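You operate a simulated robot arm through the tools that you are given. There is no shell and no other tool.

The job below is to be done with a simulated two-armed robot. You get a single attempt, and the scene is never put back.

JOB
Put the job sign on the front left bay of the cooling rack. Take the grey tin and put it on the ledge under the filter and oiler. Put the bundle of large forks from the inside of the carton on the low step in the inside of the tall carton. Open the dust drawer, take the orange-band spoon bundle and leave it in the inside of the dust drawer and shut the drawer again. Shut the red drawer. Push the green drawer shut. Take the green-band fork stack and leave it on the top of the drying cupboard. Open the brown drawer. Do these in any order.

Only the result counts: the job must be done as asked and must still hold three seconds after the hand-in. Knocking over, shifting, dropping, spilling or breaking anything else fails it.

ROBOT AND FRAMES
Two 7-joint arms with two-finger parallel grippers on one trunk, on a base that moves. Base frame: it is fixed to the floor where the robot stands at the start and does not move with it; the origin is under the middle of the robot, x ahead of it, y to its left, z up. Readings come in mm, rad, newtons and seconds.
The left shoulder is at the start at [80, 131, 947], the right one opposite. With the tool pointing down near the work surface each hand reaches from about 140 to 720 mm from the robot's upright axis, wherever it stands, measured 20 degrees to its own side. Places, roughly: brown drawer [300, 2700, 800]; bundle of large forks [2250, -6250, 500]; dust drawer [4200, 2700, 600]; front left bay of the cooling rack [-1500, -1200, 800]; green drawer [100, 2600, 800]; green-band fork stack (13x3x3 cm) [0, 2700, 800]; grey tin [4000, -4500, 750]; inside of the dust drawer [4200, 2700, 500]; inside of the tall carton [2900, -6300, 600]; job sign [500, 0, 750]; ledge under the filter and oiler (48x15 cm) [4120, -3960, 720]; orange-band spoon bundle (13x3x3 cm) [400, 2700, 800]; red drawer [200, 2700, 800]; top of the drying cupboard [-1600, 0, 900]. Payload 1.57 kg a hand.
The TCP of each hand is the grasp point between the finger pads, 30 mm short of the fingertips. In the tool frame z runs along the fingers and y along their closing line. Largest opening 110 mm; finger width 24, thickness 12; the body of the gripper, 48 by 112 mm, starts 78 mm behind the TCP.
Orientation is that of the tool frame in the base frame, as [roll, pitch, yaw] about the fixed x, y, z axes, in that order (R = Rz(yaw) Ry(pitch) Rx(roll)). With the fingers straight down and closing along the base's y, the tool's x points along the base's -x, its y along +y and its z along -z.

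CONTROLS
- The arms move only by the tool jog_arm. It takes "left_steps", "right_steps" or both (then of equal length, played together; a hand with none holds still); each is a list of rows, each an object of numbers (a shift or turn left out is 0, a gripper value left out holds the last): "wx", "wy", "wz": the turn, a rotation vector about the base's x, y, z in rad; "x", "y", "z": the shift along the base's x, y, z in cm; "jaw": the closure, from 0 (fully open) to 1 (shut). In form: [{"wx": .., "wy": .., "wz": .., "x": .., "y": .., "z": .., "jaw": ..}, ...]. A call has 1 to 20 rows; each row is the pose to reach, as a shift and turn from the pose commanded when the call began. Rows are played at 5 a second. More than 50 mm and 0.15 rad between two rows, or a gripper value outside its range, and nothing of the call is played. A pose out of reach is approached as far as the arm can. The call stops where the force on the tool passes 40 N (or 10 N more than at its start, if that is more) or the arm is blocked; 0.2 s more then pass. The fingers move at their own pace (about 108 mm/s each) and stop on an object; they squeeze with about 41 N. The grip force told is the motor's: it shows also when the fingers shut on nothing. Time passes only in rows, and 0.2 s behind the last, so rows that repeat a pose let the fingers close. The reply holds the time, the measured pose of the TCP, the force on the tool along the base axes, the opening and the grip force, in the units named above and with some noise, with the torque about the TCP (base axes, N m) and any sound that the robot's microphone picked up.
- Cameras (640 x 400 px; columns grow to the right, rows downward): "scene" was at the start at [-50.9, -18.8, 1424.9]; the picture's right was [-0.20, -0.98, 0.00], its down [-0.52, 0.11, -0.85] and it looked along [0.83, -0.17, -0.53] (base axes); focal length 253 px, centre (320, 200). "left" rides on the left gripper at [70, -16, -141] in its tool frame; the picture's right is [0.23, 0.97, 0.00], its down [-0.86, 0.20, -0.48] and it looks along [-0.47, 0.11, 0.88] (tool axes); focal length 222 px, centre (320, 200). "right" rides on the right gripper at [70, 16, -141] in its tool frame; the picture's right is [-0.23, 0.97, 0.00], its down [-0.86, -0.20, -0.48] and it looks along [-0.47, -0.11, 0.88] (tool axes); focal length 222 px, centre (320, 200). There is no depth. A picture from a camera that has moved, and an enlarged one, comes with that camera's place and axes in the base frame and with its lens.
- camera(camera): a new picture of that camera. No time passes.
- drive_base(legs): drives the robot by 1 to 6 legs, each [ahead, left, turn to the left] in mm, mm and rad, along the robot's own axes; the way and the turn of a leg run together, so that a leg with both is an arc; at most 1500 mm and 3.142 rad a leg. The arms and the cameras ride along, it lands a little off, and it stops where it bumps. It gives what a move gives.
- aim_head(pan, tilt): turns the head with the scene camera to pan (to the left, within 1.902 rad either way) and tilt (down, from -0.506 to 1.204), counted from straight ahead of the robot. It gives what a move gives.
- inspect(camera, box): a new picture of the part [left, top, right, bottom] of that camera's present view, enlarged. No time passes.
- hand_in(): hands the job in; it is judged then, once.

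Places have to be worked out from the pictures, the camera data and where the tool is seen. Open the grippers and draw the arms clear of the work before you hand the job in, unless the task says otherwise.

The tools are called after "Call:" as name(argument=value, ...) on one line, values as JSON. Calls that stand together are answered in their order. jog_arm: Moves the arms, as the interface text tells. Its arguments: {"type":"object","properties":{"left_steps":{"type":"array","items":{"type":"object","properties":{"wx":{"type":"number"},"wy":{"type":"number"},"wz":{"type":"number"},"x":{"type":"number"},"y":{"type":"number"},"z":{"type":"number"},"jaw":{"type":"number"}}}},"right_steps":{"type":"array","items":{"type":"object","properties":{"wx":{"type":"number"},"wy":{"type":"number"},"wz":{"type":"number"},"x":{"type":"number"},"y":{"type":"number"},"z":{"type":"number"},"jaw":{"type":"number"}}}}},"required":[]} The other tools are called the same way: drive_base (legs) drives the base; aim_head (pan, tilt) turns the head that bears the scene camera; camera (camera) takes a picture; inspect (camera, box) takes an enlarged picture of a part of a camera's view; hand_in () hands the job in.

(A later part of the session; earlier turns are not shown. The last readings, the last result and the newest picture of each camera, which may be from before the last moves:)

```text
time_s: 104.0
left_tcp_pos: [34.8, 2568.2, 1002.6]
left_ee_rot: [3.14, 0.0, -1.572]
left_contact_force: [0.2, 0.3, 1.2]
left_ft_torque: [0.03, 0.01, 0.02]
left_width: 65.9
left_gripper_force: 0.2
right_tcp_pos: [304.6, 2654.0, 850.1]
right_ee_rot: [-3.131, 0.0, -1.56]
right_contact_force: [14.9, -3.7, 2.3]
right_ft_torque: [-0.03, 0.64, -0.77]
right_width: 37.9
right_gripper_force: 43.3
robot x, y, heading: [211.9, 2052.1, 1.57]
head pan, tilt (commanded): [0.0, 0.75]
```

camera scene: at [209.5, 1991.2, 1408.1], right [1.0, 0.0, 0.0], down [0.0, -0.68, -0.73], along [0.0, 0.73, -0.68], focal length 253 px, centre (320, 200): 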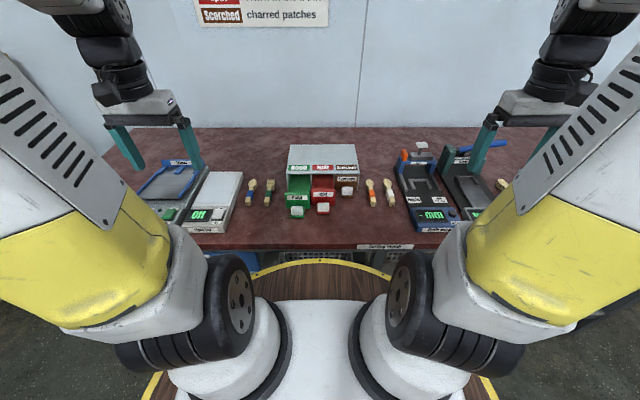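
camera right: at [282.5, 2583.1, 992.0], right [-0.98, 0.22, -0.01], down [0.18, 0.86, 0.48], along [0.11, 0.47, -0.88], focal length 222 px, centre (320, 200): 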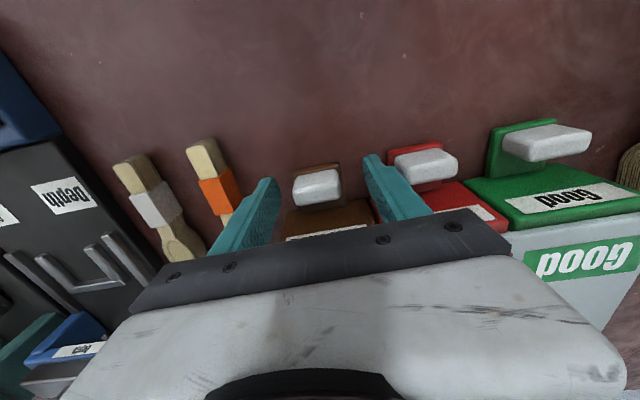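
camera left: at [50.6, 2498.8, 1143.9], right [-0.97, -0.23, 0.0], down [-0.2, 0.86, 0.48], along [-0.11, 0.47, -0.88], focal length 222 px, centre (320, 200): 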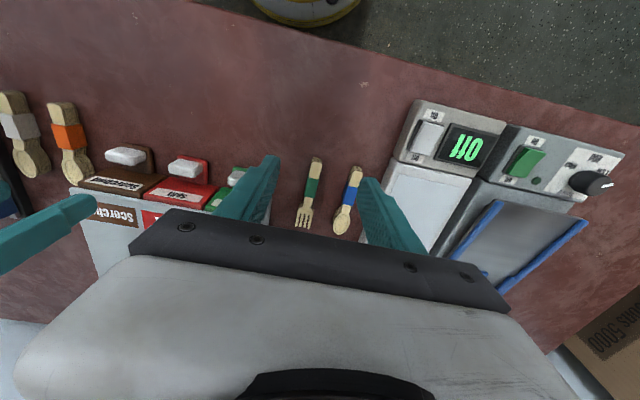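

Call:
jog_arm(right_steps=[{"x": 0.2}, {"x": 0.35}, {"x": 0.35}])

```text
time_s: 104.8
left_tcp_pos: [34.3, 2568.7, 1002.0]
left_ee_rot: [-3.141, -0.001, -1.575]
left_contact_force: [-0.2, -0.2, -0.4]
left_ft_torque: [0.0, -0.01, 0.02]
left_width: 66.1
left_gripper_force: 0.0
right_tcp_pos: [304.1, 2654.5, 849.6]
right_ee_rot: [-3.132, 0.001, -1.558]
right_contact_force: [-9.6, -10.4, 0.4]
right_ft_torque: [-0.15, 1.45, -0.73]
right_width: 37.8
right_gripper_force: 43.7
robot x, y, heading: [211.3, 2048.9, 1.567]
head pan, tilt (commanded): [0.0, 0.75]
```

The side load is small now. I pull the brown drawer out along -y, slowly at first.

Call:
jog_arm(right_steps=[{"x": -0.12, "y": -0.3}, {"x": -0.12, "y": -0.8}, {"x": -0.12, "y": -1.3}, {"x": -0.12, "y": -2.0}, {"x": -0.12, "y": -2.0}])

Call:
inspect(camera="scene", box=[240, 120, 400, 220])

```text
time_s: 106.0
left_tcp_pos: [33.4, 2568.9, 1002.0]
left_ee_rot: [-3.141, 0.0, -1.572]
left_contact_force: [0.1, -0.2, 0.4]
left_ft_torque: [0.0, 0.01, 0.02]
left_width: 65.7
left_gripper_force: 0.1
right_tcp_pos: [304.1, 2635.6, 851.0]
right_ee_rot: [-3.131, 0.003, -1.559]
right_contact_force: [-22.3, 0.6, 5.1]
right_ft_torque: [0.05, 1.45, -0.35]
right_width: 37.6
right_gripper_force: 43.7
robot x, y, heading: [205.2, 2050.8, 1.568]
head pan, tilt (commanded): [0.0, 0.75]
```

```text
4.00 times, centred on (320, 170) of scene
camera zoom: at [208.7, 1991.2, 1408.1], right [1.0, 0.0, 0.0], down [0.0, -0.68, -0.73], along [0.0, 0.73, -0.68], focal length 1013 px, centre (320, 320)
```

zoom: 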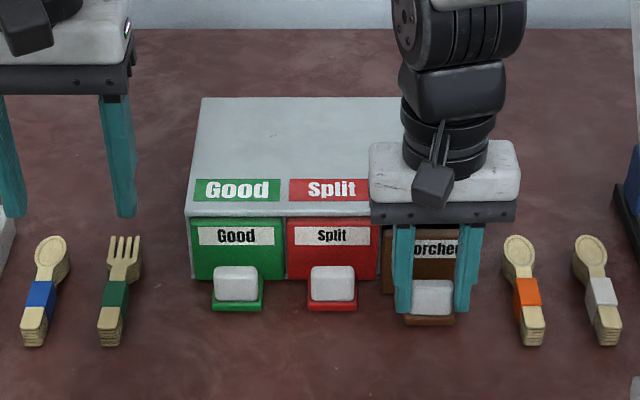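

The drawer comes out freely. I correct 2.5 mm back in x and pull on to about 95 mm in total.

Call:
jog_arm(right_steps=[{"x": -0.15, "y": -0.5}, {"x": -0.25, "y": -1.2}, {"x": -0.25, "y": -2}, {"x": -0.25, "y": -3}, {"x": -0.25, "y": -4}, {"x": -0.25, "y": -5}, {"x": -0.25, "y": -6}, {"x": -0.25, "y": -7}, {"x": -0.25, "y": -7.6}, {"x": -0.25, "y": -7.6}])

Call:
inspect(camera="scene", box=[240, 120, 400, 220])

```text
time_s: 108.2
left_tcp_pos: [34.3, 2568.7, 1001.8]
left_ee_rot: [3.141, -0.001, -1.573]
left_contact_force: [0.8, 0.0, -0.1]
left_ft_torque: [0.0, 0.02, 0.0]
left_width: 66.1
left_gripper_force: 0.1
right_tcp_pos: [304.4, 2558.1, 851.7]
right_ee_rot: [-3.131, 0.001, -1.561]
right_contact_force: [-8.2, 1.2, 30.9]
right_ft_torque: [1.08, 1.26, -0.71]
right_width: 37.6
right_gripper_force: 44.1
robot x, y, heading: [211.2, 2043.7, 1.569]
head pan, tilt (commanded): [0.0, 0.75]
```

```text
4.00 times, centred on (320, 170) of scene
camera zoom: at [209.1, 1990.5, 1408.0], right [1.0, 0.0, 0.0], down [0.0, -0.68, -0.73], along [0.0, 0.73, -0.68], focal length 1013 px, centre (320, 320)
```

zoom: 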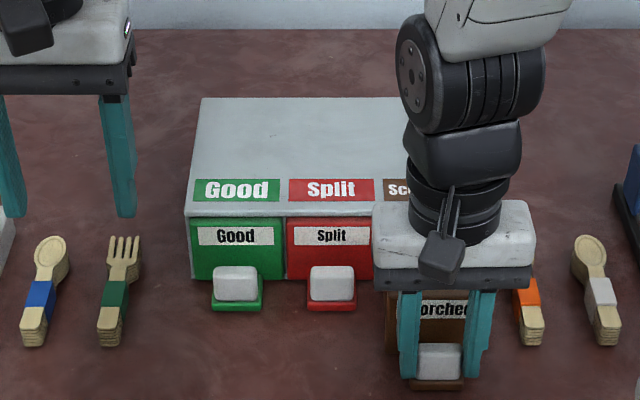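

The drawer is out by about 97 mm, as far as the green one was at first, with 31 N pushing the hand up. I relieve that by raising 2 mm and feel whether there is more travel.

Call:
jog_arm(right_steps=[{"z": 0.1}, {"z": 0.2}, {"z": 0.2}])

Call:
jog_arm(right_steps=[{"y": -0.3}, {"y": -0.6}, {"y": -0.6}])

```text
time_s: 109.0
left_tcp_pos: [35.6, 2570.1, 1001.6]
left_ee_rot: [3.141, -0.002, -1.572]
left_contact_force: [0.6, -0.1, -0.3]
left_ft_torque: [-0.01, 0.03, -0.01]
left_width: 65.9
left_gripper_force: 0.1
right_tcp_pos: [303.7, 2556.4, 850.8]
right_ee_rot: [-3.13, -0.004, -1.561]
right_contact_force: [-9.9, -0.1, -29.0]
right_ft_torque: [0.91, 1.11, -0.78]
right_width: 37.8
right_gripper_force: 43.7
robot x, y, heading: [206.9, 2048.3, 1.566]
head pan, tilt (commanded): [0.0, 0.75]
```

```text
time_s: 109.6
left_tcp_pos: [34.5, 2568.0, 1002.5]
left_ee_rot: [-3.141, -0.002, -1.572]
left_contact_force: [-0.5, 0.2, -0.4]
left_ft_torque: [0.0, -0.01, 0.01]
left_width: 65.9
left_gripper_force: 0.0
right_tcp_pos: [304.0, 2550.2, 849.8]
right_ee_rot: [-3.127, -0.005, -1.56]
right_contact_force: [0.3, -0.8, -4.3]
right_ft_torque: [0.25, 0.98, -0.06]
right_width: 38.1
right_gripper_force: 44.1
robot x, y, heading: [211.4, 2048.2, 1.57]
head pan, tilt (commanded): [0.0, 0.75]
stopped in row 3 (right hand): the force on the tool passed its limit at 41 N (the readings are from after the stop); the commanded pose is now the measured one
```

It is now about 104 mm out and met its limit, well open. I let go of the pull and raise the right hand.

Call:
jog_arm(right_steps=[{"jaw": 0.45}, {"jaw": 0.4}, {"jaw": 0.4, "z": 2}, {"z": 5}, {"z": 9}, {"z": 13}, {"z": 13}])

Call:
camera(camera="right")

Call:
inspect(camera="scene", box=[240, 120, 400, 220])

```text
time_s: 111.2
left_tcp_pos: [34.2, 2568.3, 1002.9]
left_ee_rot: [-3.141, 0.001, -1.573]
left_contact_force: [0.0, 0.0, 0.6]
left_ft_torque: [0.03, 0.04, 0.02]
left_width: 65.9
left_gripper_force: 0.2
right_tcp_pos: [305.0, 2551.2, 981.2]
right_ee_rot: [-3.128, -0.005, -1.559]
right_contact_force: [-1.0, 0.3, -0.1]
right_ft_torque: [0.01, 0.01, 0.02]
right_width: 65.9
right_gripper_force: 0.0
robot x, y, heading: [209.3, 2049.0, 1.57]
head pan, tilt (commanded): [0.0, 0.75]
```

```text
taken
camera right: at [287.1, 2480.6, 1123.4], right [-0.98, 0.22, -0.01], down [0.18, 0.86, 0.48], along [0.12, 0.46, -0.88], focal length 222 px, centre (320, 200)
```

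right: 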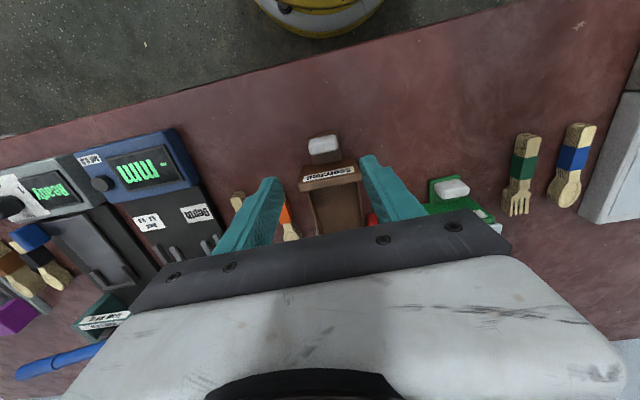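

```text
4.00 times, centred on (320, 170) of scene
camera zoom: at [209.5, 1991.3, 1408.1], right [1.0, 0.0, 0.0], down [0.0, -0.68, -0.73], along [0.0, 0.73, -0.68], focal length 1013 px, centre (320, 320)
```

zoom: 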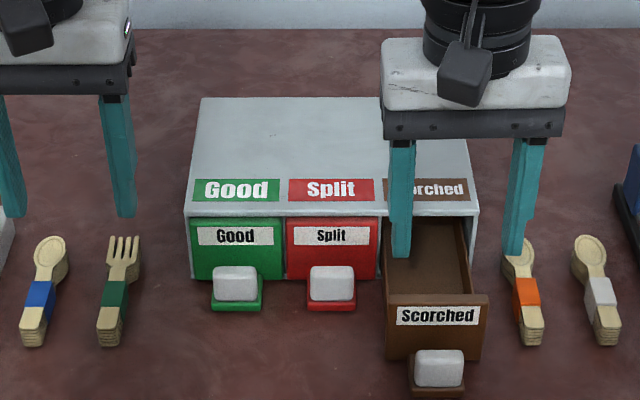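

Brown is open, green and red are shut. Now I bring the right hand over the orange-band bundle and look down on it.

Call:
jog_arm(right_steps=[{"x": 2.5, "y": 3}, {"x": 5, "y": 6}, {"x": 8, "y": 9}, {"x": 8, "y": 9, "z": -2, "jaw": 0.5}, {"x": 8, "y": 9, "z": -2}])

Call:
camera(camera="right")

Call:
inspect(camera="right", box=[200, 60, 440, 230])

Call:
inspect(camera="left", box=[220, 100, 440, 260])

```text
time_s: 112.4
left_tcp_pos: [33.5, 2568.4, 1001.9]
left_ee_rot: [3.14, 0.001, -1.572]
left_contact_force: [0.4, 0.3, 0.6]
left_ft_torque: [-0.01, 0.04, -0.02]
left_width: 65.9
left_gripper_force: 0.0
right_tcp_pos: [384.5, 2641.3, 961.6]
right_ee_rot: [-3.128, -0.004, -1.557]
right_contact_force: [0.6, -0.2, 0.1]
right_ft_torque: [-0.01, -0.01, 0.0]
right_width: 54.8
right_gripper_force: 0.1
robot x, y, heading: [207.4, 2048.1, 1.567]
head pan, tilt (commanded): [0.0, 0.75]
```

```text
taken
camera right: at [366.6, 2571.6, 1102.6], right [-0.98, 0.22, -0.01], down [0.18, 0.86, 0.48], along [0.12, 0.46, -0.88], focal length 222 px, centre (320, 200)
```

right: 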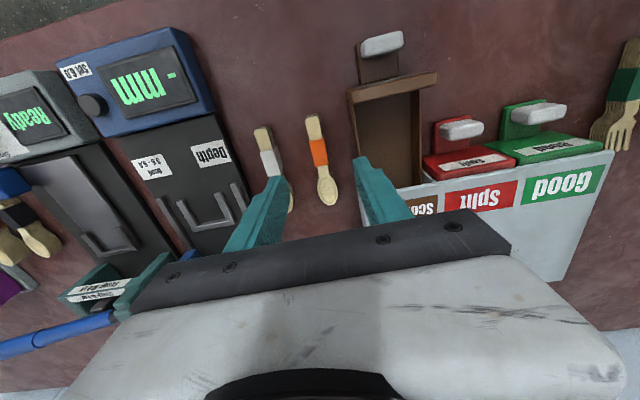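

```text
2.35 times, centred on (320, 145) of right
camera zoom: at [366.6, 2571.6, 1102.6], right [-0.98, 0.22, -0.01], down [0.18, 0.86, 0.48], along [0.12, 0.46, -0.88], focal length 523 px, centre (320, 329)
```

zoom: 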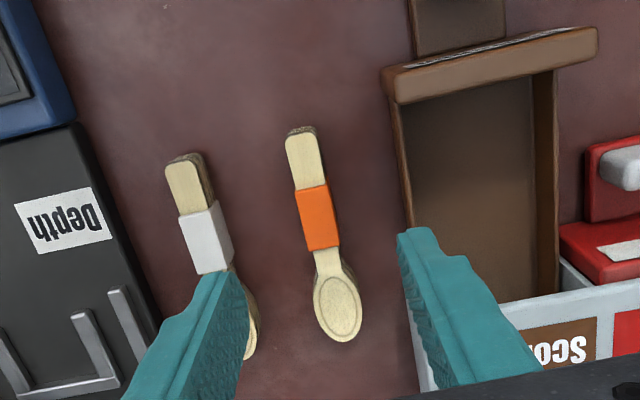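

```text
2.50 times, centred on (330, 180) of left
camera zoom: at [50.6, 2498.8, 1143.9], right [-0.97, -0.23, 0.0], down [-0.2, 0.86, 0.48], along [-0.11, 0.47, -0.88], focal length 555 px, centre (295, 250)
```

zoom: 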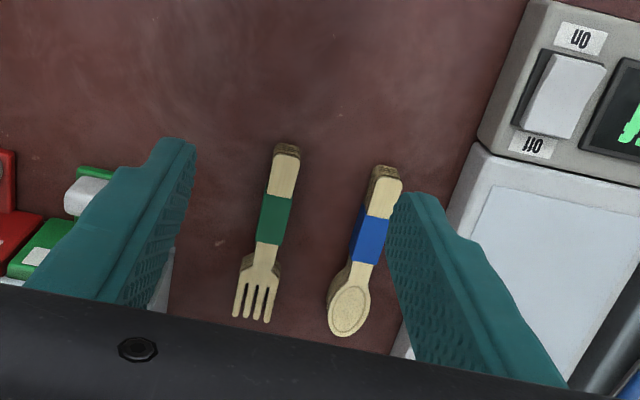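

The orange bundle's band centre comes out at about (386, 2648) relative to the hand. I lower the right hand with a narrow 38 mm opening, turned by -0.055, to TCP z about 847, and bring the left hand over the green-band fork stack.

Call:
jog_arm(right_steps=[{"x": 0.2, "y": 0.6, "wz": -0.055, "jaw": 0.655}, {"x": 0.2, "y": 0.6, "wz": -0.055, "z": -3}, {"x": 0.2, "y": 0.6, "wz": -0.055, "z": -6}, {"x": 0.2, "y": 0.6, "wz": -0.055, "z": -8}, {"x": 0.2, "y": 0.6, "wz": -0.055, "z": -8}], left_steps=[{"x": -0.4, "y": 2, "wz": 0.03}, {"x": -0.4, "y": 5, "wz": 0.03}, {"x": -0.4, "y": 7.6, "z": -2, "wz": 0.03}, {"x": -0.4, "y": 7.6, "z": -5, "wz": 0.03}, {"x": -0.4, "y": 7.6, "z": -5, "wz": 0.03}])

Call:
inspect(camera="right", box=[200, 60, 440, 230])

Call:
inspect(camera="left", box=[220, 60, 440, 230])

Call:
inspect(camera="scene", box=[240, 120, 400, 220])

```text
time_s: 113.6
left_tcp_pos: [32.3, 2645.0, 952.5]
left_ee_rot: [-3.141, 0.0, -1.542]
left_contact_force: [1.0, -0.5, 0.0]
left_ft_torque: [0.0, 0.03, 0.0]
left_width: 66.1
left_gripper_force: 0.1
right_tcp_pos: [384.9, 2649.9, 879.3]
right_ee_rot: [-3.128, -0.006, -1.613]
right_contact_force: [0.2, -0.1, 0.2]
right_ft_torque: [0.07, 0.0, 0.01]
right_width: 38.0
right_gripper_force: 0.0
robot x, y, heading: [207.5, 2048.1, 1.571]
head pan, tilt (commanded): [0.0, 0.75]
```

```text
2.35 times, centred on (320, 145) of right
camera zoom: at [363.8, 2579.4, 1021.4], right [-0.96, 0.27, -0.01], down [0.23, 0.85, 0.48], along [0.14, 0.46, -0.88], focal length 523 px, centre (320, 329)
```

zoom: 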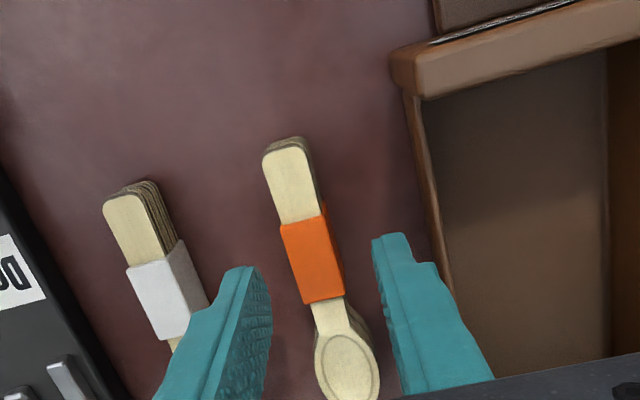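

```text
2.35 times, centred on (330, 145) of left
camera zoom: at [49.8, 2575.2, 1092.8], right [-0.97, -0.25, 0.0], down [-0.22, 0.85, 0.48], along [-0.12, 0.46, -0.88], focal length 523 px, centre (296, 329)
```

zoom: 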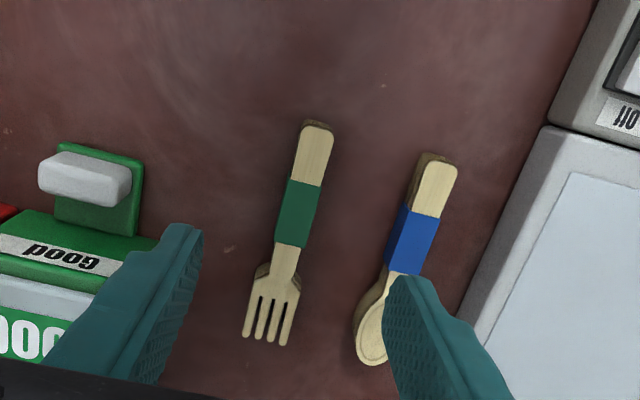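

```text
4.00 times, centred on (320, 170) of scene
camera zoom: at [209.5, 1991.3, 1408.1], right [1.0, 0.0, 0.0], down [0.0, -0.68, -0.73], along [0.0, 0.73, -0.68], focal length 1013 px, centre (320, 320)
```

zoom: 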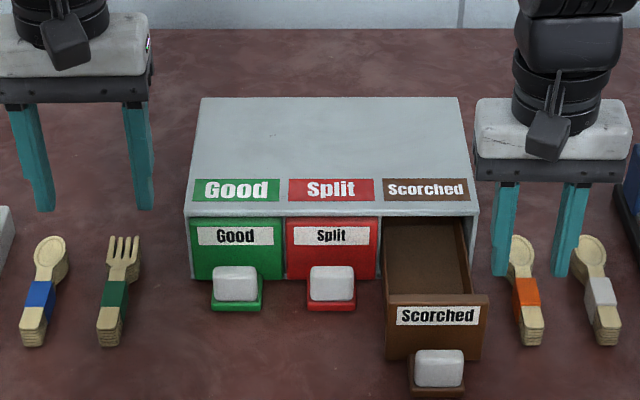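

Both hands line up with their bundles. I narrow the left opening to 40 mm to keep off the blue-band bundle and lower both hands to TCP z about 847.

Call:
jog_arm(right_steps=[{"x": 0.25, "z": -0.5}, {"x": 0.25, "z": -1}, {"x": 0.25, "z": -1.6}, {"x": 0.25, "z": -2.2}, {"x": 0.25, "z": -3.2}, {"x": 0.25, "z": -3.2}], left_steps=[{"x": -0.1, "y": 0.2, "jaw": 0.64}, {"x": -0.1, "y": 0.2, "z": -3}, {"x": -0.1, "y": 0.2, "z": -6}, {"x": -0.1, "y": 0.2, "z": -8.5}, {"x": -0.1, "y": 0.2, "z": -10.5}, {"x": -0.1, "y": 0.2, "z": -10.5}])

Call:
inspect(camera="right", box=[200, 60, 440, 230])

Call:
inspect(camera="left", box=[220, 60, 440, 230])

Call:
inspect(camera="scene", box=[240, 120, 400, 220])

```text
time_s: 115.0
left_tcp_pos: [29.7, 2645.8, 847.1]
left_ee_rot: [3.141, -0.001, -1.542]
left_contact_force: [-0.3, 0.4, 0.7]
left_ft_torque: [0.0, -0.02, 0.03]
left_width: 39.6
left_gripper_force: 0.0
right_tcp_pos: [390.4, 2647.7, 850.1]
right_ee_rot: [-3.126, -0.004, -1.613]
right_contact_force: [-0.2, 0.2, -0.5]
right_ft_torque: [-0.03, 0.03, -0.02]
right_width: 38.1
right_gripper_force: 0.0
robot x, y, heading: [209.4, 2048.5, 1.566]
head pan, tilt (commanded): [0.0, 0.75]
```

```text
2.35 times, centred on (320, 145) of right
camera zoom: at [366.9, 2578.4, 991.7], right [-0.96, 0.27, -0.01], down [0.23, 0.85, 0.48], along [0.14, 0.46, -0.88], focal length 523 px, centre (320, 329)
```

zoom: 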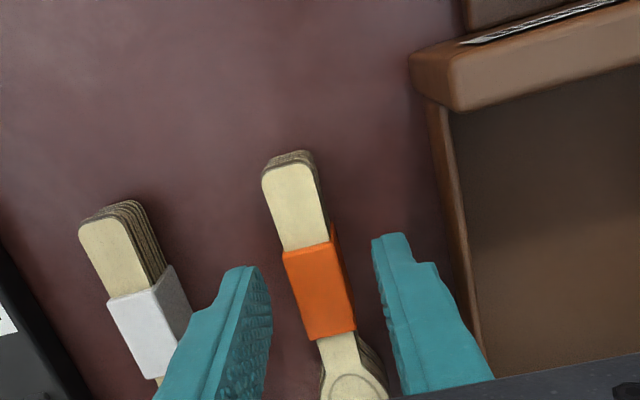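

```text
2.35 times, centred on (330, 145) of left
camera zoom: at [47.7, 2576.9, 989.1], right [-0.97, -0.25, 0.0], down [-0.22, 0.85, 0.48], along [-0.12, 0.46, -0.88], focal length 523 px, centre (296, 329)
```

zoom: 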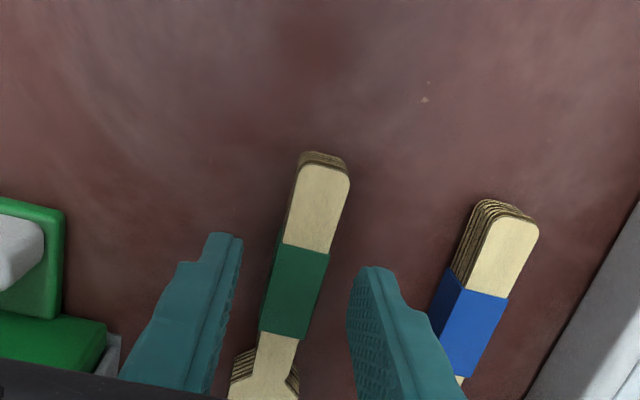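

```text
4.00 times, centred on (320, 170) of scene
camera zoom: at [209.5, 1991.2, 1408.1], right [1.0, 0.0, 0.0], down [0.0, -0.68, -0.73], along [0.0, 0.73, -0.68], focal length 1013 px, centre (320, 320)
```

zoom: 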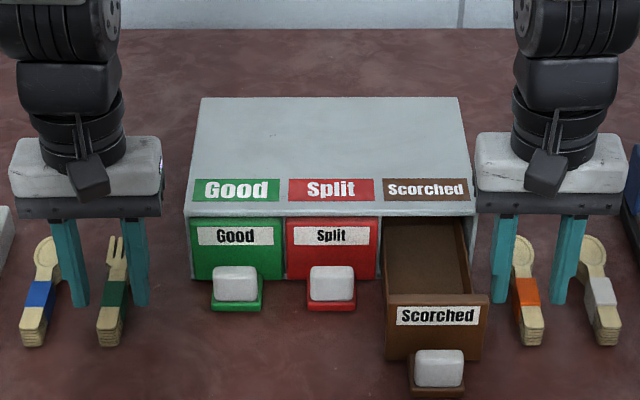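

The fingers straddle both bundles. I go down the last few mm and close both hands.

Call:
jog_arm(right_steps=[{"z": -0.3}, {"z": -0.6}, {"z": -0.6}, {"z": -0.6, "jaw": 0.85}, {"z": -0.6, "jaw": 1}, {"z": -0.6, "jaw": 1}, {"z": -0.6, "jaw": 1}], left_steps=[{"z": -0.2}, {"z": -0.4}, {"z": -0.4}, {"z": -0.4, "jaw": 0.85}, {"z": -0.4, "jaw": 1}, {"z": -0.4, "jaw": 1}, {"z": -0.4, "jaw": 1}])

Call:
inspect(camera="right", box=[200, 60, 440, 230])

Call:
inspect(camera="left", box=[220, 60, 440, 230])

```text
time_s: 116.6
left_tcp_pos: [30.9, 2645.8, 843.1]
left_ee_rot: [-3.141, 0.0, -1.543]
left_contact_force: [0.5, 0.2, 0.3]
left_ft_torque: [0.01, 0.01, 0.0]
left_width: 14.2
left_gripper_force: 30.4
right_tcp_pos: [389.1, 2647.4, 843.5]
right_ee_rot: [-3.127, -0.006, -1.614]
right_contact_force: [0.0, -0.1, -0.5]
right_ft_torque: [-0.03, 0.0, 0.02]
right_width: 14.2
right_gripper_force: 30.2
robot x, y, heading: [209.6, 2049.5, 1.569]
head pan, tilt (commanded): [0.0, 0.75]
```

```text
2.35 times, centred on (320, 145) of right
camera zoom: at [366.7, 2578.1, 985.3], right [-0.96, 0.27, -0.01], down [0.23, 0.85, 0.48], along [0.14, 0.46, -0.88], focal length 523 px, centre (320, 329)
```

zoom: 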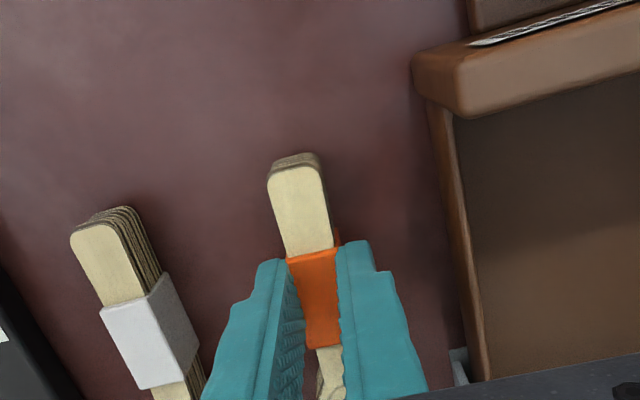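

```text
2.35 times, centred on (330, 145) of left
camera zoom: at [48.0, 2577.2, 985.1], right [-0.97, -0.25, 0.0], down [-0.22, 0.85, 0.48], along [-0.12, 0.46, -0.88], focal length 523 px, centre (296, 329)
```

zoom: 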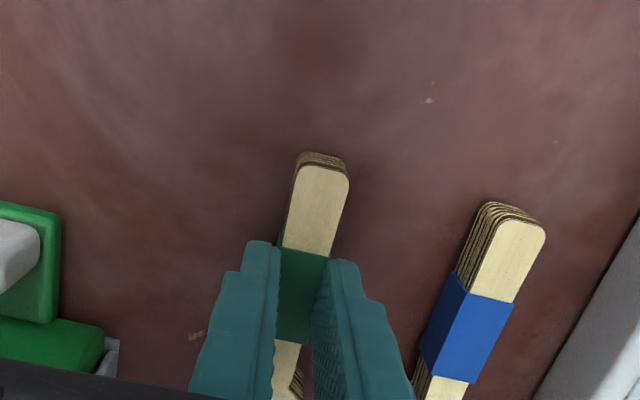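

Both bundles are gripped (14 mm wide, 30 N). I lift both straight up.

Call:
jog_arm(right_steps=[{"z": 2}, {"z": 5}, {"z": 9}, {"z": 13}, {"z": 17}, {"z": 21}, {"z": 25}, {"z": 25}], left_steps=[{"z": 2}, {"z": 5}, {"z": 9}, {"z": 13}, {"z": 17}, {"z": 21}, {"z": 25}, {"z": 25}])

Call:
camera(camera="scene")

Call:
camera(camera="right")

Call:
camera(camera="left")

```text
time_s: 118.4
left_tcp_pos: [31.8, 2648.4, 1094.1]
left_ee_rot: [-3.141, 0.0, -1.542]
left_contact_force: [0.8, 0.1, 0.3]
left_ft_torque: [-0.02, 0.02, 0.0]
left_width: 14.5
left_gripper_force: 31.1
right_tcp_pos: [386.6, 2647.0, 1094.3]
right_ee_rot: [-3.126, -0.003, -1.614]
right_contact_force: [-0.1, -0.3, -0.1]
right_ft_torque: [0.03, 0.0, -0.03]
right_width: 14.4
right_gripper_force: 30.1
robot x, y, heading: [207.5, 2050.9, 1.572]
head pan, tilt (commanded): [0.0, 0.75]
```

```text
taken
camera scene: at [209.5, 1991.2, 1408.1], right [1.0, 0.0, 0.0], down [0.0, -0.68, -0.73], along [0.0, 0.73, -0.68], focal length 253 px, centre (320, 200)
```

scene: 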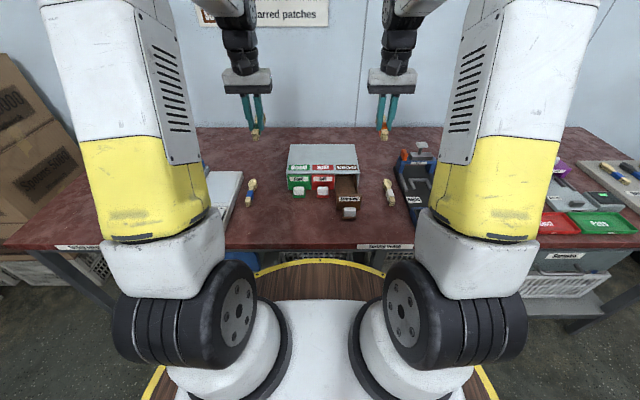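

```text
taken
camera right: at [365.1, 2577.9, 1236.2], right [-0.96, 0.27, -0.01], down [0.23, 0.85, 0.48], along [0.14, 0.46, -0.88], focal length 222 px, centre (320, 200)
```

right: 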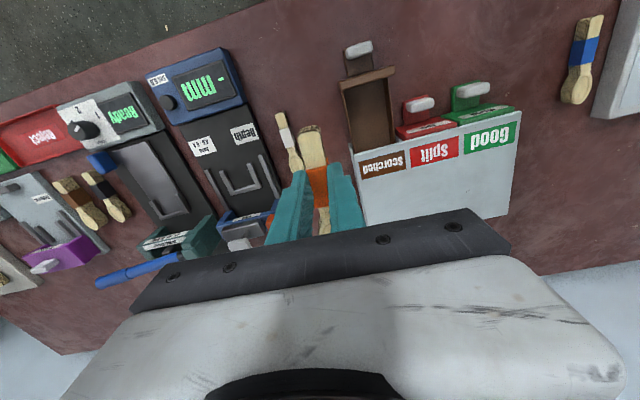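

```text
taken
camera left: at [50.5, 2579.2, 1235.6], right [-0.97, -0.25, 0.0], down [-0.22, 0.85, 0.48], along [-0.12, 0.46, -0.88], focal length 222 px, centre (320, 200)
```

left: 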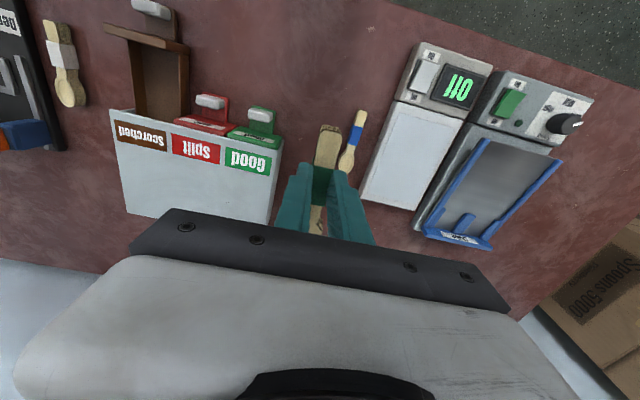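

Both are held and nothing else moved. I draw the hands in, back off from the bench and drive round to face the drying cupboard.

Call:
jog_arm(right_steps=[{"y": -4}, {"y": -8}, {"y": -12}, {"y": -16}, {"y": -20}, {"y": -24}], left_steps=[{"y": -4}, {"y": -8}, {"y": -12}, {"y": -16}, {"y": -20}, {"y": -24}])

Call:
drive_base(legs=[[-600, 0, 0], [0, 0, 1.57], [700, 0, 0], [0, 900, 0]])

Call:
aim_head(pan=0.2, tilt=0.45)

Call:
camera(camera="scene")

```text
time_s: 119.8
left_tcp_pos: [30.6, 2406.7, 1092.3]
left_ee_rot: [-3.142, -0.002, -1.541]
left_contact_force: [0.0, 0.2, -0.7]
left_ft_torque: [-0.06, 0.03, 0.02]
left_width: 14.2
left_gripper_force: 30.6
right_tcp_pos: [388.9, 2406.0, 1094.7]
right_ee_rot: [-3.127, -0.006, -1.615]
right_contact_force: [0.0, 1.2, -0.7]
right_ft_torque: [-0.07, -0.02, -0.04]
right_width: 14.6
right_gripper_force: 30.6
robot x, y, heading: [207.8, 2046.2, 1.573]
head pan, tilt (commanded): [0.0, 0.75]
```

```text
time_s: 134.8
left_tcp_pos: [-868.3, 376.8, 1093.3]
left_ee_rot: [-3.14, 0.0, 0.017]
left_contact_force: [1.5, 0.3, -1.4]
left_ft_torque: [-0.03, -0.05, -0.03]
left_width: 14.4
left_gripper_force: 30.7
right_tcp_pos: [-861.1, 734.4, 1094.3]
right_ee_rot: [-3.127, -0.004, -0.054]
right_contact_force: [1.2, -0.4, 0.8]
right_ft_torque: [0.01, -0.01, 0.01]
right_width: 14.3
right_gripper_force: 30.6
robot x, y, heading: [-507.2, 553.9, 3.127]
head pan, tilt (commanded): [0.0, 0.75]
```

```text
time_s: 135.6
left_tcp_pos: [-866.5, 378.0, 1093.9]
left_ee_rot: [-3.14, -0.001, 0.016]
left_contact_force: [-0.7, -0.1, -0.4]
left_ft_torque: [0.0, -0.02, -0.02]
left_width: 14.2
left_gripper_force: 30.0
right_tcp_pos: [-862.1, 735.9, 1094.2]
right_ee_rot: [-3.127, -0.005, -0.055]
right_contact_force: [0.2, 0.6, -0.3]
right_ft_torque: [0.03, 0.0, 0.0]
right_width: 14.5
right_gripper_force: 30.1
robot x, y, heading: [-509.4, 551.5, 3.127]
head pan, tilt (commanded): [0.201, 0.45]
```

```text
taken
camera scene: at [-457.4, 531.5, 1434.4], right [-0.18, 0.98, 0.0], down [0.43, 0.08, -0.9], along [-0.88, -0.17, -0.44], focal length 253 px, centre (320, 200)
```

scene: 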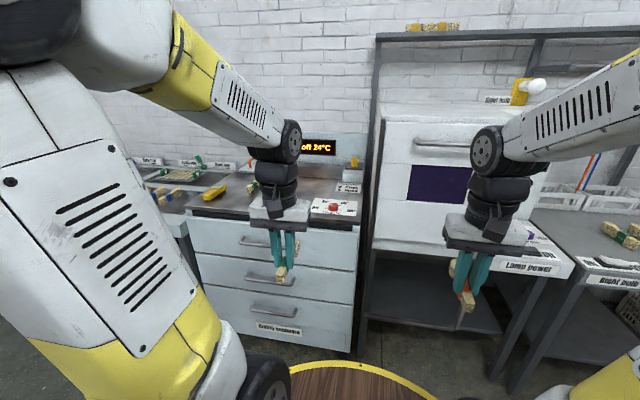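

Call:
inspect(camera="scene", box=[140, 120, 380, 270])

Call:
aim_head(pan=0.6, tilt=0.45)

Call:
camera(camera="scene")

Call:
inspect(camera="left", box=[0, 0, 640, 400])

```text
2.67 times, centred on (260, 195) of scene
camera zoom: at [-457.4, 531.5, 1434.4], right [-0.18, 0.98, 0.0], down [0.43, 0.08, -0.9], along [-0.88, -0.17, -0.44], focal length 675 px, centre (480, 213)
```

zoom: 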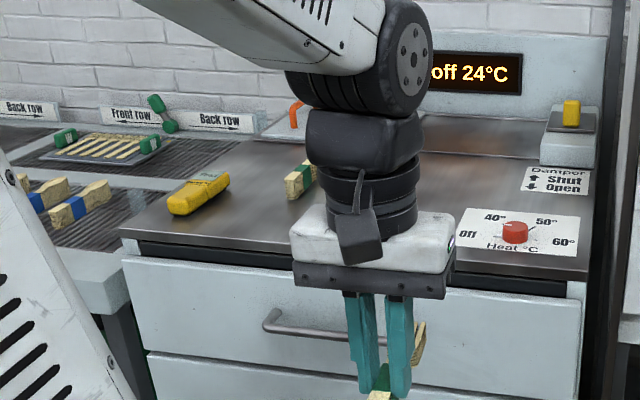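

```text
time_s: 136.5
left_tcp_pos: [-868.9, 377.5, 1093.5]
left_ee_rot: [3.141, 0.001, 0.017]
left_contact_force: [0.8, 0.0, -1.1]
left_ft_torque: [-0.02, 0.0, -0.02]
left_width: 14.4
left_gripper_force: 30.8
right_tcp_pos: [-862.3, 736.2, 1094.9]
right_ee_rot: [-3.129, -0.005, -0.057]
right_contact_force: [-0.3, -0.4, 0.3]
right_ft_torque: [0.0, 0.0, -0.02]
right_width: 14.6
right_gripper_force: 30.0
robot x, y, heading: [-506.8, 553.3, 3.126]
head pan, tilt (commanded): [0.6, 0.45]
```

```text
taken
camera scene: at [-443.6, 497.7, 1434.5], right [-0.55, 0.83, 0.0], down [0.36, 0.24, -0.9], along [-0.75, -0.5, -0.44], focal length 253 px, centre (320, 200)
```

scene: 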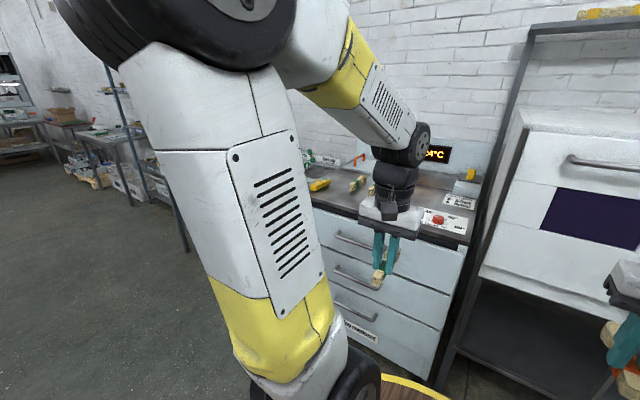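

```text
1.00 times, centred on (320, 200) of left (not enlarged: the box is as wide or as high as the picture)
camera zoom: at [-799.2, 394.6, 1234.7], right [0.24, -0.97, 0.0], down [-0.85, -0.21, 0.48], along [-0.46, -0.12, -0.88], focal length 222 px, centre (320, 200)
```

zoom: 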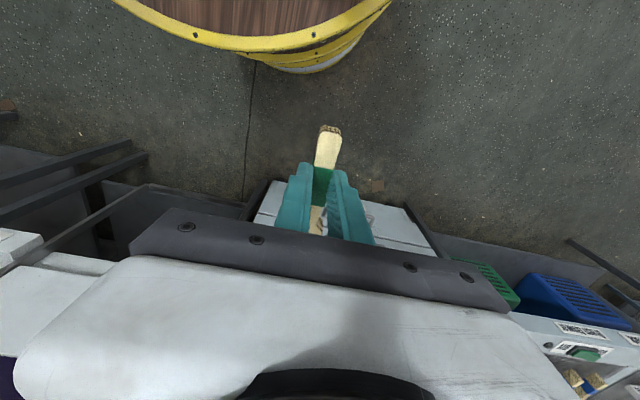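

This is the drying cupboard: its front edge lies near x -1355 with y from -257 to 520, and things stand on it at the left and back. The front middle looks free; I drive closer and look again.

Call:
drive_base(legs=[[0, 430, 0.015], [380, 0, 0]])

Call:
aim_head(pan=0.0, tilt=0.6)

Call:
camera(camera="scene")

Call:
camera(camera="left")

```text
time_s: 141.1
left_tcp_pos: [-1252.2, -52.4, 1093.4]
left_ee_rot: [-3.141, -0.001, 0.023]
left_contact_force: [0.1, -0.2, 0.2]
left_ft_torque: [-0.01, -0.02, -0.01]
left_width: 14.2
left_gripper_force: 30.7
right_tcp_pos: [-1248.2, 306.1, 1094.5]
right_ee_rot: [-3.127, -0.005, -0.048]
right_contact_force: [0.0, -0.3, -0.1]
right_ft_torque: [0.0, -0.03, 0.0]
right_width: 14.4
right_gripper_force: 30.5
robot x, y, heading: [-892.3, 126.9, 3.136]
head pan, tilt (commanded): [0.6, 0.45]
```

```text
time_s: 142.1
left_tcp_pos: [-1252.2, -53.6, 1092.8]
left_ee_rot: [3.142, -0.002, 0.022]
left_contact_force: [-0.2, -0.3, 0.2]
left_ft_torque: [-0.01, -0.02, -0.03]
left_width: 14.2
left_gripper_force: 30.1
right_tcp_pos: [-1248.9, 304.9, 1093.9]
right_ee_rot: [-3.128, -0.005, -0.048]
right_contact_force: [-0.5, 0.5, -0.3]
right_ft_torque: [0.0, 0.01, -0.01]
right_width: 14.2
right_gripper_force: 30.4
robot x, y, heading: [-892.4, 121.9, 3.133]
head pan, tilt (commanded): [0.0, 0.6]
```

```text
taken
camera scene: at [-841.1, 122.8, 1421.0], right [0.01, 1.0, 0.0], down [0.56, 0.0, -0.83], along [-0.83, 0.0, -0.56], focal length 253 px, centre (320, 200)
```

scene: 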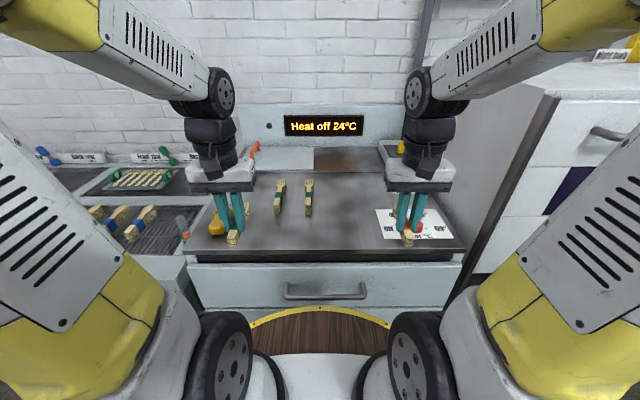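

```text
taken
camera left: at [-1183.7, -34.9, 1234.7], right [0.25, -0.97, 0.0], down [-0.85, -0.22, 0.48], along [-0.46, -0.12, -0.88], focal length 222 px, centre (320, 200)
```

left: 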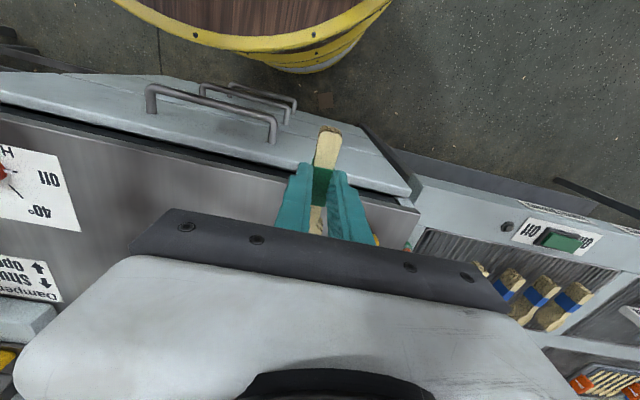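

Two green-band bundles already lie on the cupboard top in the middle; there is free room to their right and in front. I enlarge it.

Call:
inspect(camera="scene", box=[190, 135, 480, 300])

Call:
camera(camera="right")

```text
2.21 times, centred on (335, 218) of scene
camera zoom: at [-841.1, 122.8, 1421.0], right [0.01, 1.0, 0.0], down [0.56, 0.0, -0.83], along [-0.83, 0.0, -0.56], focal length 559 px, centre (287, 161)
```

zoom: 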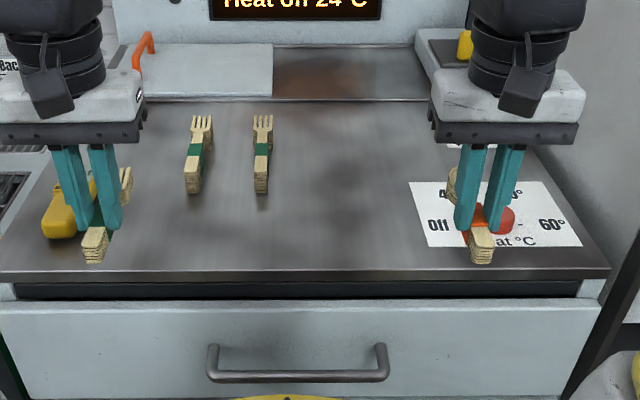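

```text
taken
camera right: at [-1181.4, 283.4, 1235.9], right [-0.27, -0.96, -0.01], down [-0.85, 0.23, 0.48], along [-0.46, 0.14, -0.88], focal length 222 px, centre (320, 200)
```

right: 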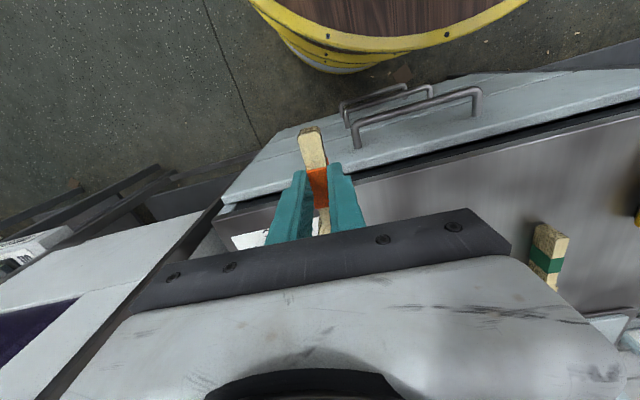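

The top lies at about z 923 with its front edge near x -1330; existing stacks are at y about 2 and 91, and the heat label begins near y 300. I shift the robot 100 mm to its right so the left hand can set the stack at about (-1480, 190).

Call:
drive_base(legs=[[0, -100, 0]])

Call:
jog_arm(left_steps=[{"x": -4, "y": 2.4}, {"x": -8, "y": 4.8}, {"x": -12, "y": 7.2}, {"x": -16, "y": 9.6}, {"x": -20, "y": 12}, {"x": -22.5, "y": 14}, {"x": -22.5, "y": 14, "z": -4}, {"x": -22.5, "y": 14, "z": -4}])

Call:
inspect(camera="scene", box=[190, 115, 480, 280])

Call:
camera(camera="left")

Call:
camera(camera="right")

```text
time_s: 143.3
left_tcp_pos: [-1251.7, 47.9, 1092.8]
left_ee_rot: [3.141, 0.001, 0.02]
left_contact_force: [1.0, 0.0, -0.9]
left_ft_torque: [0.0, -0.04, -0.02]
left_width: 14.4
left_gripper_force: 30.5
right_tcp_pos: [-1248.5, 405.9, 1094.0]
right_ee_rot: [-3.129, -0.006, -0.05]
right_contact_force: [-0.9, -0.7, 0.0]
right_ft_torque: [0.01, -0.02, 0.01]
right_width: 14.5
right_gripper_force: 30.6
robot x, y, heading: [-887.5, 220.6, 3.132]
head pan, tilt (commanded): [0.0, 0.6]
```

```text
time_s: 145.1
left_tcp_pos: [-1475.5, 189.1, 1052.0]
left_ee_rot: [3.141, -0.001, 0.02]
left_contact_force: [-0.4, 0.4, -0.9]
left_ft_torque: [0.02, -0.02, -0.01]
left_width: 14.0
left_gripper_force: 30.7
right_tcp_pos: [-1246.9, 407.1, 1093.9]
right_ee_rot: [-3.128, -0.004, -0.051]
right_contact_force: [0.8, 1.4, 0.0]
right_ft_torque: [-0.01, 0.0, 0.0]
right_width: 14.6
right_gripper_force: 30.3
robot x, y, heading: [-889.9, 222.7, 3.127]
head pan, tilt (commanded): [0.0, 0.6]
```

```text
2.21 times, centred on (335, 198) of scene
camera zoom: at [-840.5, 222.9, 1420.9], right [0.01, 1.0, 0.0], down [0.57, 0.0, -0.82], along [-0.82, 0.01, -0.57], focal length 559 px, centre (287, 206)
```

zoom: 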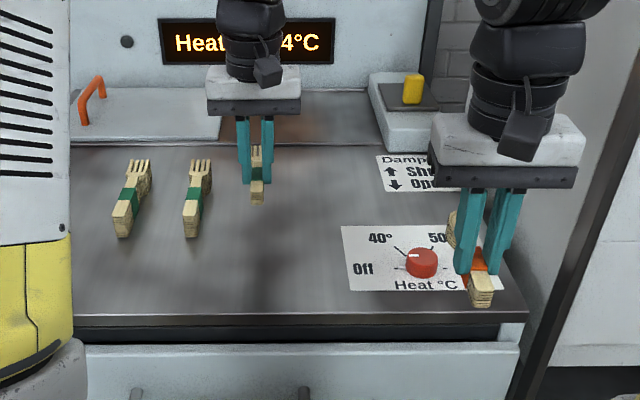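

```text
taken
camera left: at [-1407.7, 207.0, 1193.6], right [0.25, -0.97, 0.0], down [-0.85, -0.22, 0.48], along [-0.46, -0.12, -0.88], focal length 222 px, centre (320, 200)
```

left: 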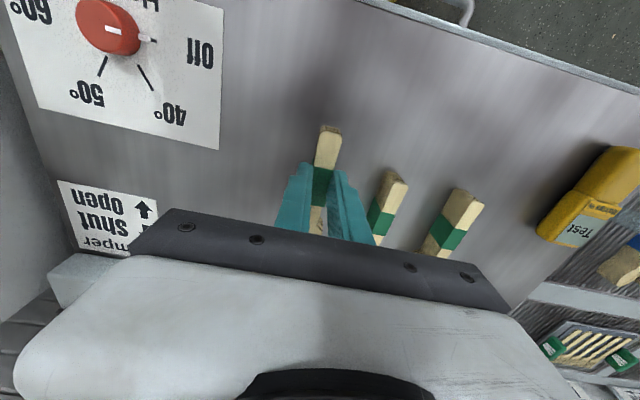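

```text
taken
camera right: at [-1180.4, 384.1, 1235.9], right [-0.28, -0.96, -0.01], down [-0.85, 0.24, 0.48], along [-0.45, 0.14, -0.88], focal length 222 px, centre (320, 200)
```

right: 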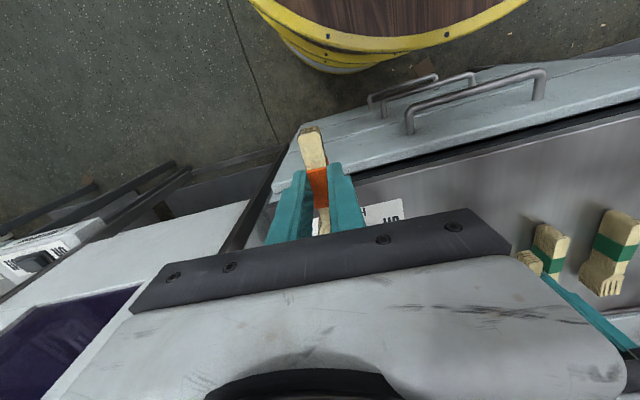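

The spot is clear on both sides. I lower the stack to about 15 mm above the expected top.

Call:
jog_arm(left_steps=[{"z": -1.5}, {"z": -3}, {"z": -4.5}, {"z": -6}, {"z": -7}, {"z": -7.7}, {"z": -7.7}])

Call:
inspect(camera="scene", box=[220, 125, 380, 225])

```text
time_s: 146.7
left_tcp_pos: [-1476.8, 187.7, 975.9]
left_ee_rot: [-3.141, 0.0, 0.021]
left_contact_force: [0.1, 0.4, 0.0]
left_ft_torque: [0.02, -0.02, -0.02]
left_width: 14.2
left_gripper_force: 30.4
right_tcp_pos: [-1247.5, 406.1, 1093.5]
right_ee_rot: [-3.128, -0.005, -0.052]
right_contact_force: [-0.1, -0.5, -0.5]
right_ft_torque: [0.03, 0.02, -0.01]
right_width: 13.9
right_gripper_force: 30.8
robot x, y, heading: [-892.5, 220.4, 3.131]
head pan, tilt (commanded): [0.0, 0.6]
```

```text
4.00 times, centred on (300, 175) of scene
camera zoom: at [-840.5, 222.9, 1420.9], right [0.01, 1.0, 0.0], down [0.57, 0.0, -0.82], along [-0.82, 0.01, -0.57], focal length 1013 px, centre (400, 300)
```

zoom: 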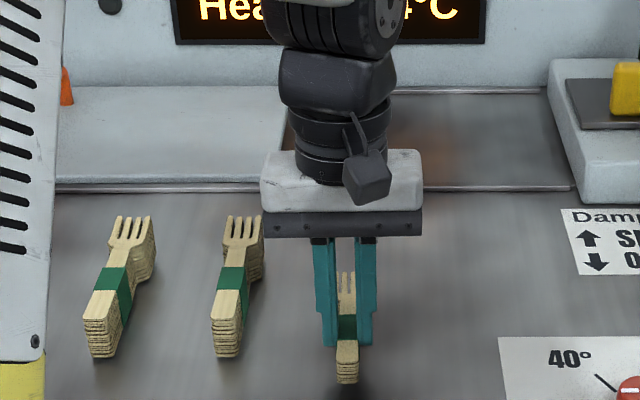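

The shadow shows a small gap left. I lower in 3 mm steps until it touches.

Call:
jog_arm(left_steps=[{"z": -0.3}, {"z": -0.6}, {"z": -0.9}, {"z": -1.2}, {"z": -1.4}, {"z": -1.4}])

```text
time_s: 148.1
left_tcp_pos: [-1476.3, 188.3, 963.0]
left_ee_rot: [3.141, 0.001, 0.021]
left_contact_force: [3.3, -2.4, 21.0]
left_ft_torque: [-0.06, -0.04, 0.05]
left_width: 14.4
left_gripper_force: 30.5
right_tcp_pos: [-1247.3, 405.9, 1094.9]
right_ee_rot: [-3.129, -0.005, -0.052]
right_contact_force: [-0.5, 0.0, 0.1]
right_ft_torque: [0.01, -0.03, -0.02]
right_width: 14.2
right_gripper_force: 30.3
robot x, y, heading: [-892.7, 220.6, 3.135]
head pan, tilt (commanded): [0.0, 0.6]
```

It touched at TCP z 963 with 21 N. I ease half a millimetre and open the fingers.

Call:
jog_arm(left_steps=[{"z": 0.05}, {"z": 0.05, "jaw": 0.8}, {"z": 0.05, "jaw": 0.7}, {"z": 0.05, "jaw": 0.6}, {"z": 0.05, "jaw": 0.6}])

Call:
inspect(camera="scene", box=[220, 125, 380, 225])

Call:
inspect(camera="left", box=[220, 60, 440, 230])

```text
time_s: 149.3
left_tcp_pos: [-1476.0, 187.8, 961.5]
left_ee_rot: [3.141, 0.001, 0.02]
left_contact_force: [-0.9, -0.1, -0.7]
left_ft_torque: [-0.02, -0.01, -0.01]
left_width: 43.8
left_gripper_force: 0.0
right_tcp_pos: [-1247.8, 405.3, 1093.0]
right_ee_rot: [-3.127, -0.006, -0.052]
right_contact_force: [0.0, -0.2, -0.7]
right_ft_torque: [0.02, -0.01, 0.03]
right_width: 14.3
right_gripper_force: 30.3
robot x, y, heading: [-888.5, 227.1, 3.13]
head pan, tilt (commanded): [0.0, 0.6]
```

```text
4.00 times, centred on (300, 175) of scene
camera zoom: at [-840.5, 222.9, 1420.9], right [0.01, 1.0, 0.0], down [0.57, 0.0, -0.82], along [-0.82, 0.01, -0.57], focal length 1013 px, centre (400, 300)
```

zoom: 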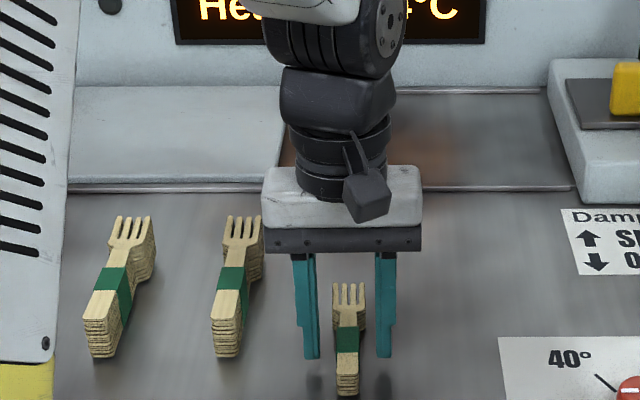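

```text
2.35 times, centred on (330, 145) of left
camera zoom: at [-1408.0, 205.7, 1103.8], right [0.25, -0.97, 0.0], down [-0.85, -0.22, 0.48], along [-0.46, -0.12, -0.88], focal length 523 px, centre (296, 329)
```

zoom: 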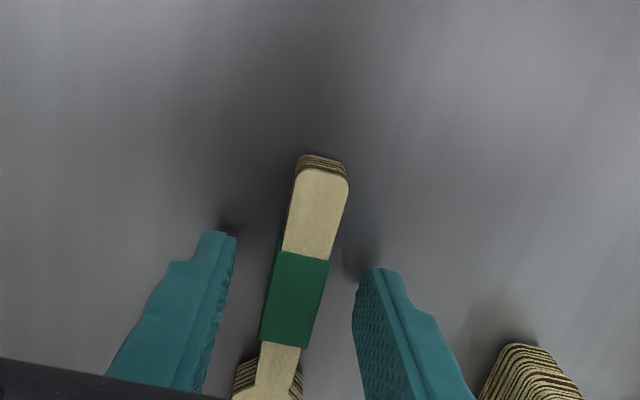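

The stack lies flat on the cupboard top, free of the fingers. I raise the left hand straight up and draw it in.

Call:
jog_arm(left_steps=[{"z": 2}, {"z": 5}, {"z": 9}, {"z": 13}, {"z": 13, "x": 4, "y": -2.5}, {"z": 13, "x": 8, "y": -5}, {"z": 13, "x": 12, "y": -7.5}, {"z": 13, "x": 16, "y": -10}, {"z": 13, "x": 20, "y": -12.5}, {"z": 13, "x": 22.5, "y": -14, "jaw": 0}])

Call:
inspect(camera="scene", box=[190, 115, 480, 280])

```text
time_s: 151.5
left_tcp_pos: [-1252.9, 46.8, 1091.5]
left_ee_rot: [3.141, -0.003, 0.02]
left_contact_force: [0.4, -0.5, 0.5]
left_ft_torque: [-0.02, -0.03, -0.03]
left_width: 109.9
left_gripper_force: 0.1
right_tcp_pos: [-1248.6, 407.6, 1093.7]
right_ee_rot: [-3.127, -0.006, -0.05]
right_contact_force: [-0.4, 0.1, -0.8]
right_ft_torque: [-0.02, -0.03, -0.01]
right_width: 14.1
right_gripper_force: 30.5
robot x, y, heading: [-893.8, 225.4, 3.134]
head pan, tilt (commanded): [0.0, 0.6]
```

```text
2.21 times, centred on (335, 198) of scene
camera zoom: at [-840.7, 223.0, 1420.9], right [0.01, 1.0, 0.0], down [0.57, 0.0, -0.82], along [-0.82, 0.01, -0.57], focal length 559 px, centre (287, 206)
```

zoom: 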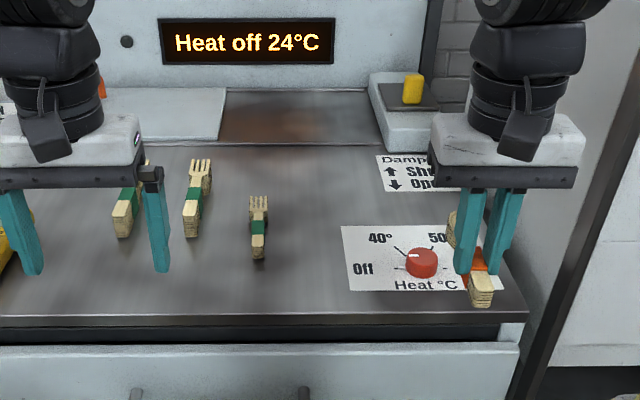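

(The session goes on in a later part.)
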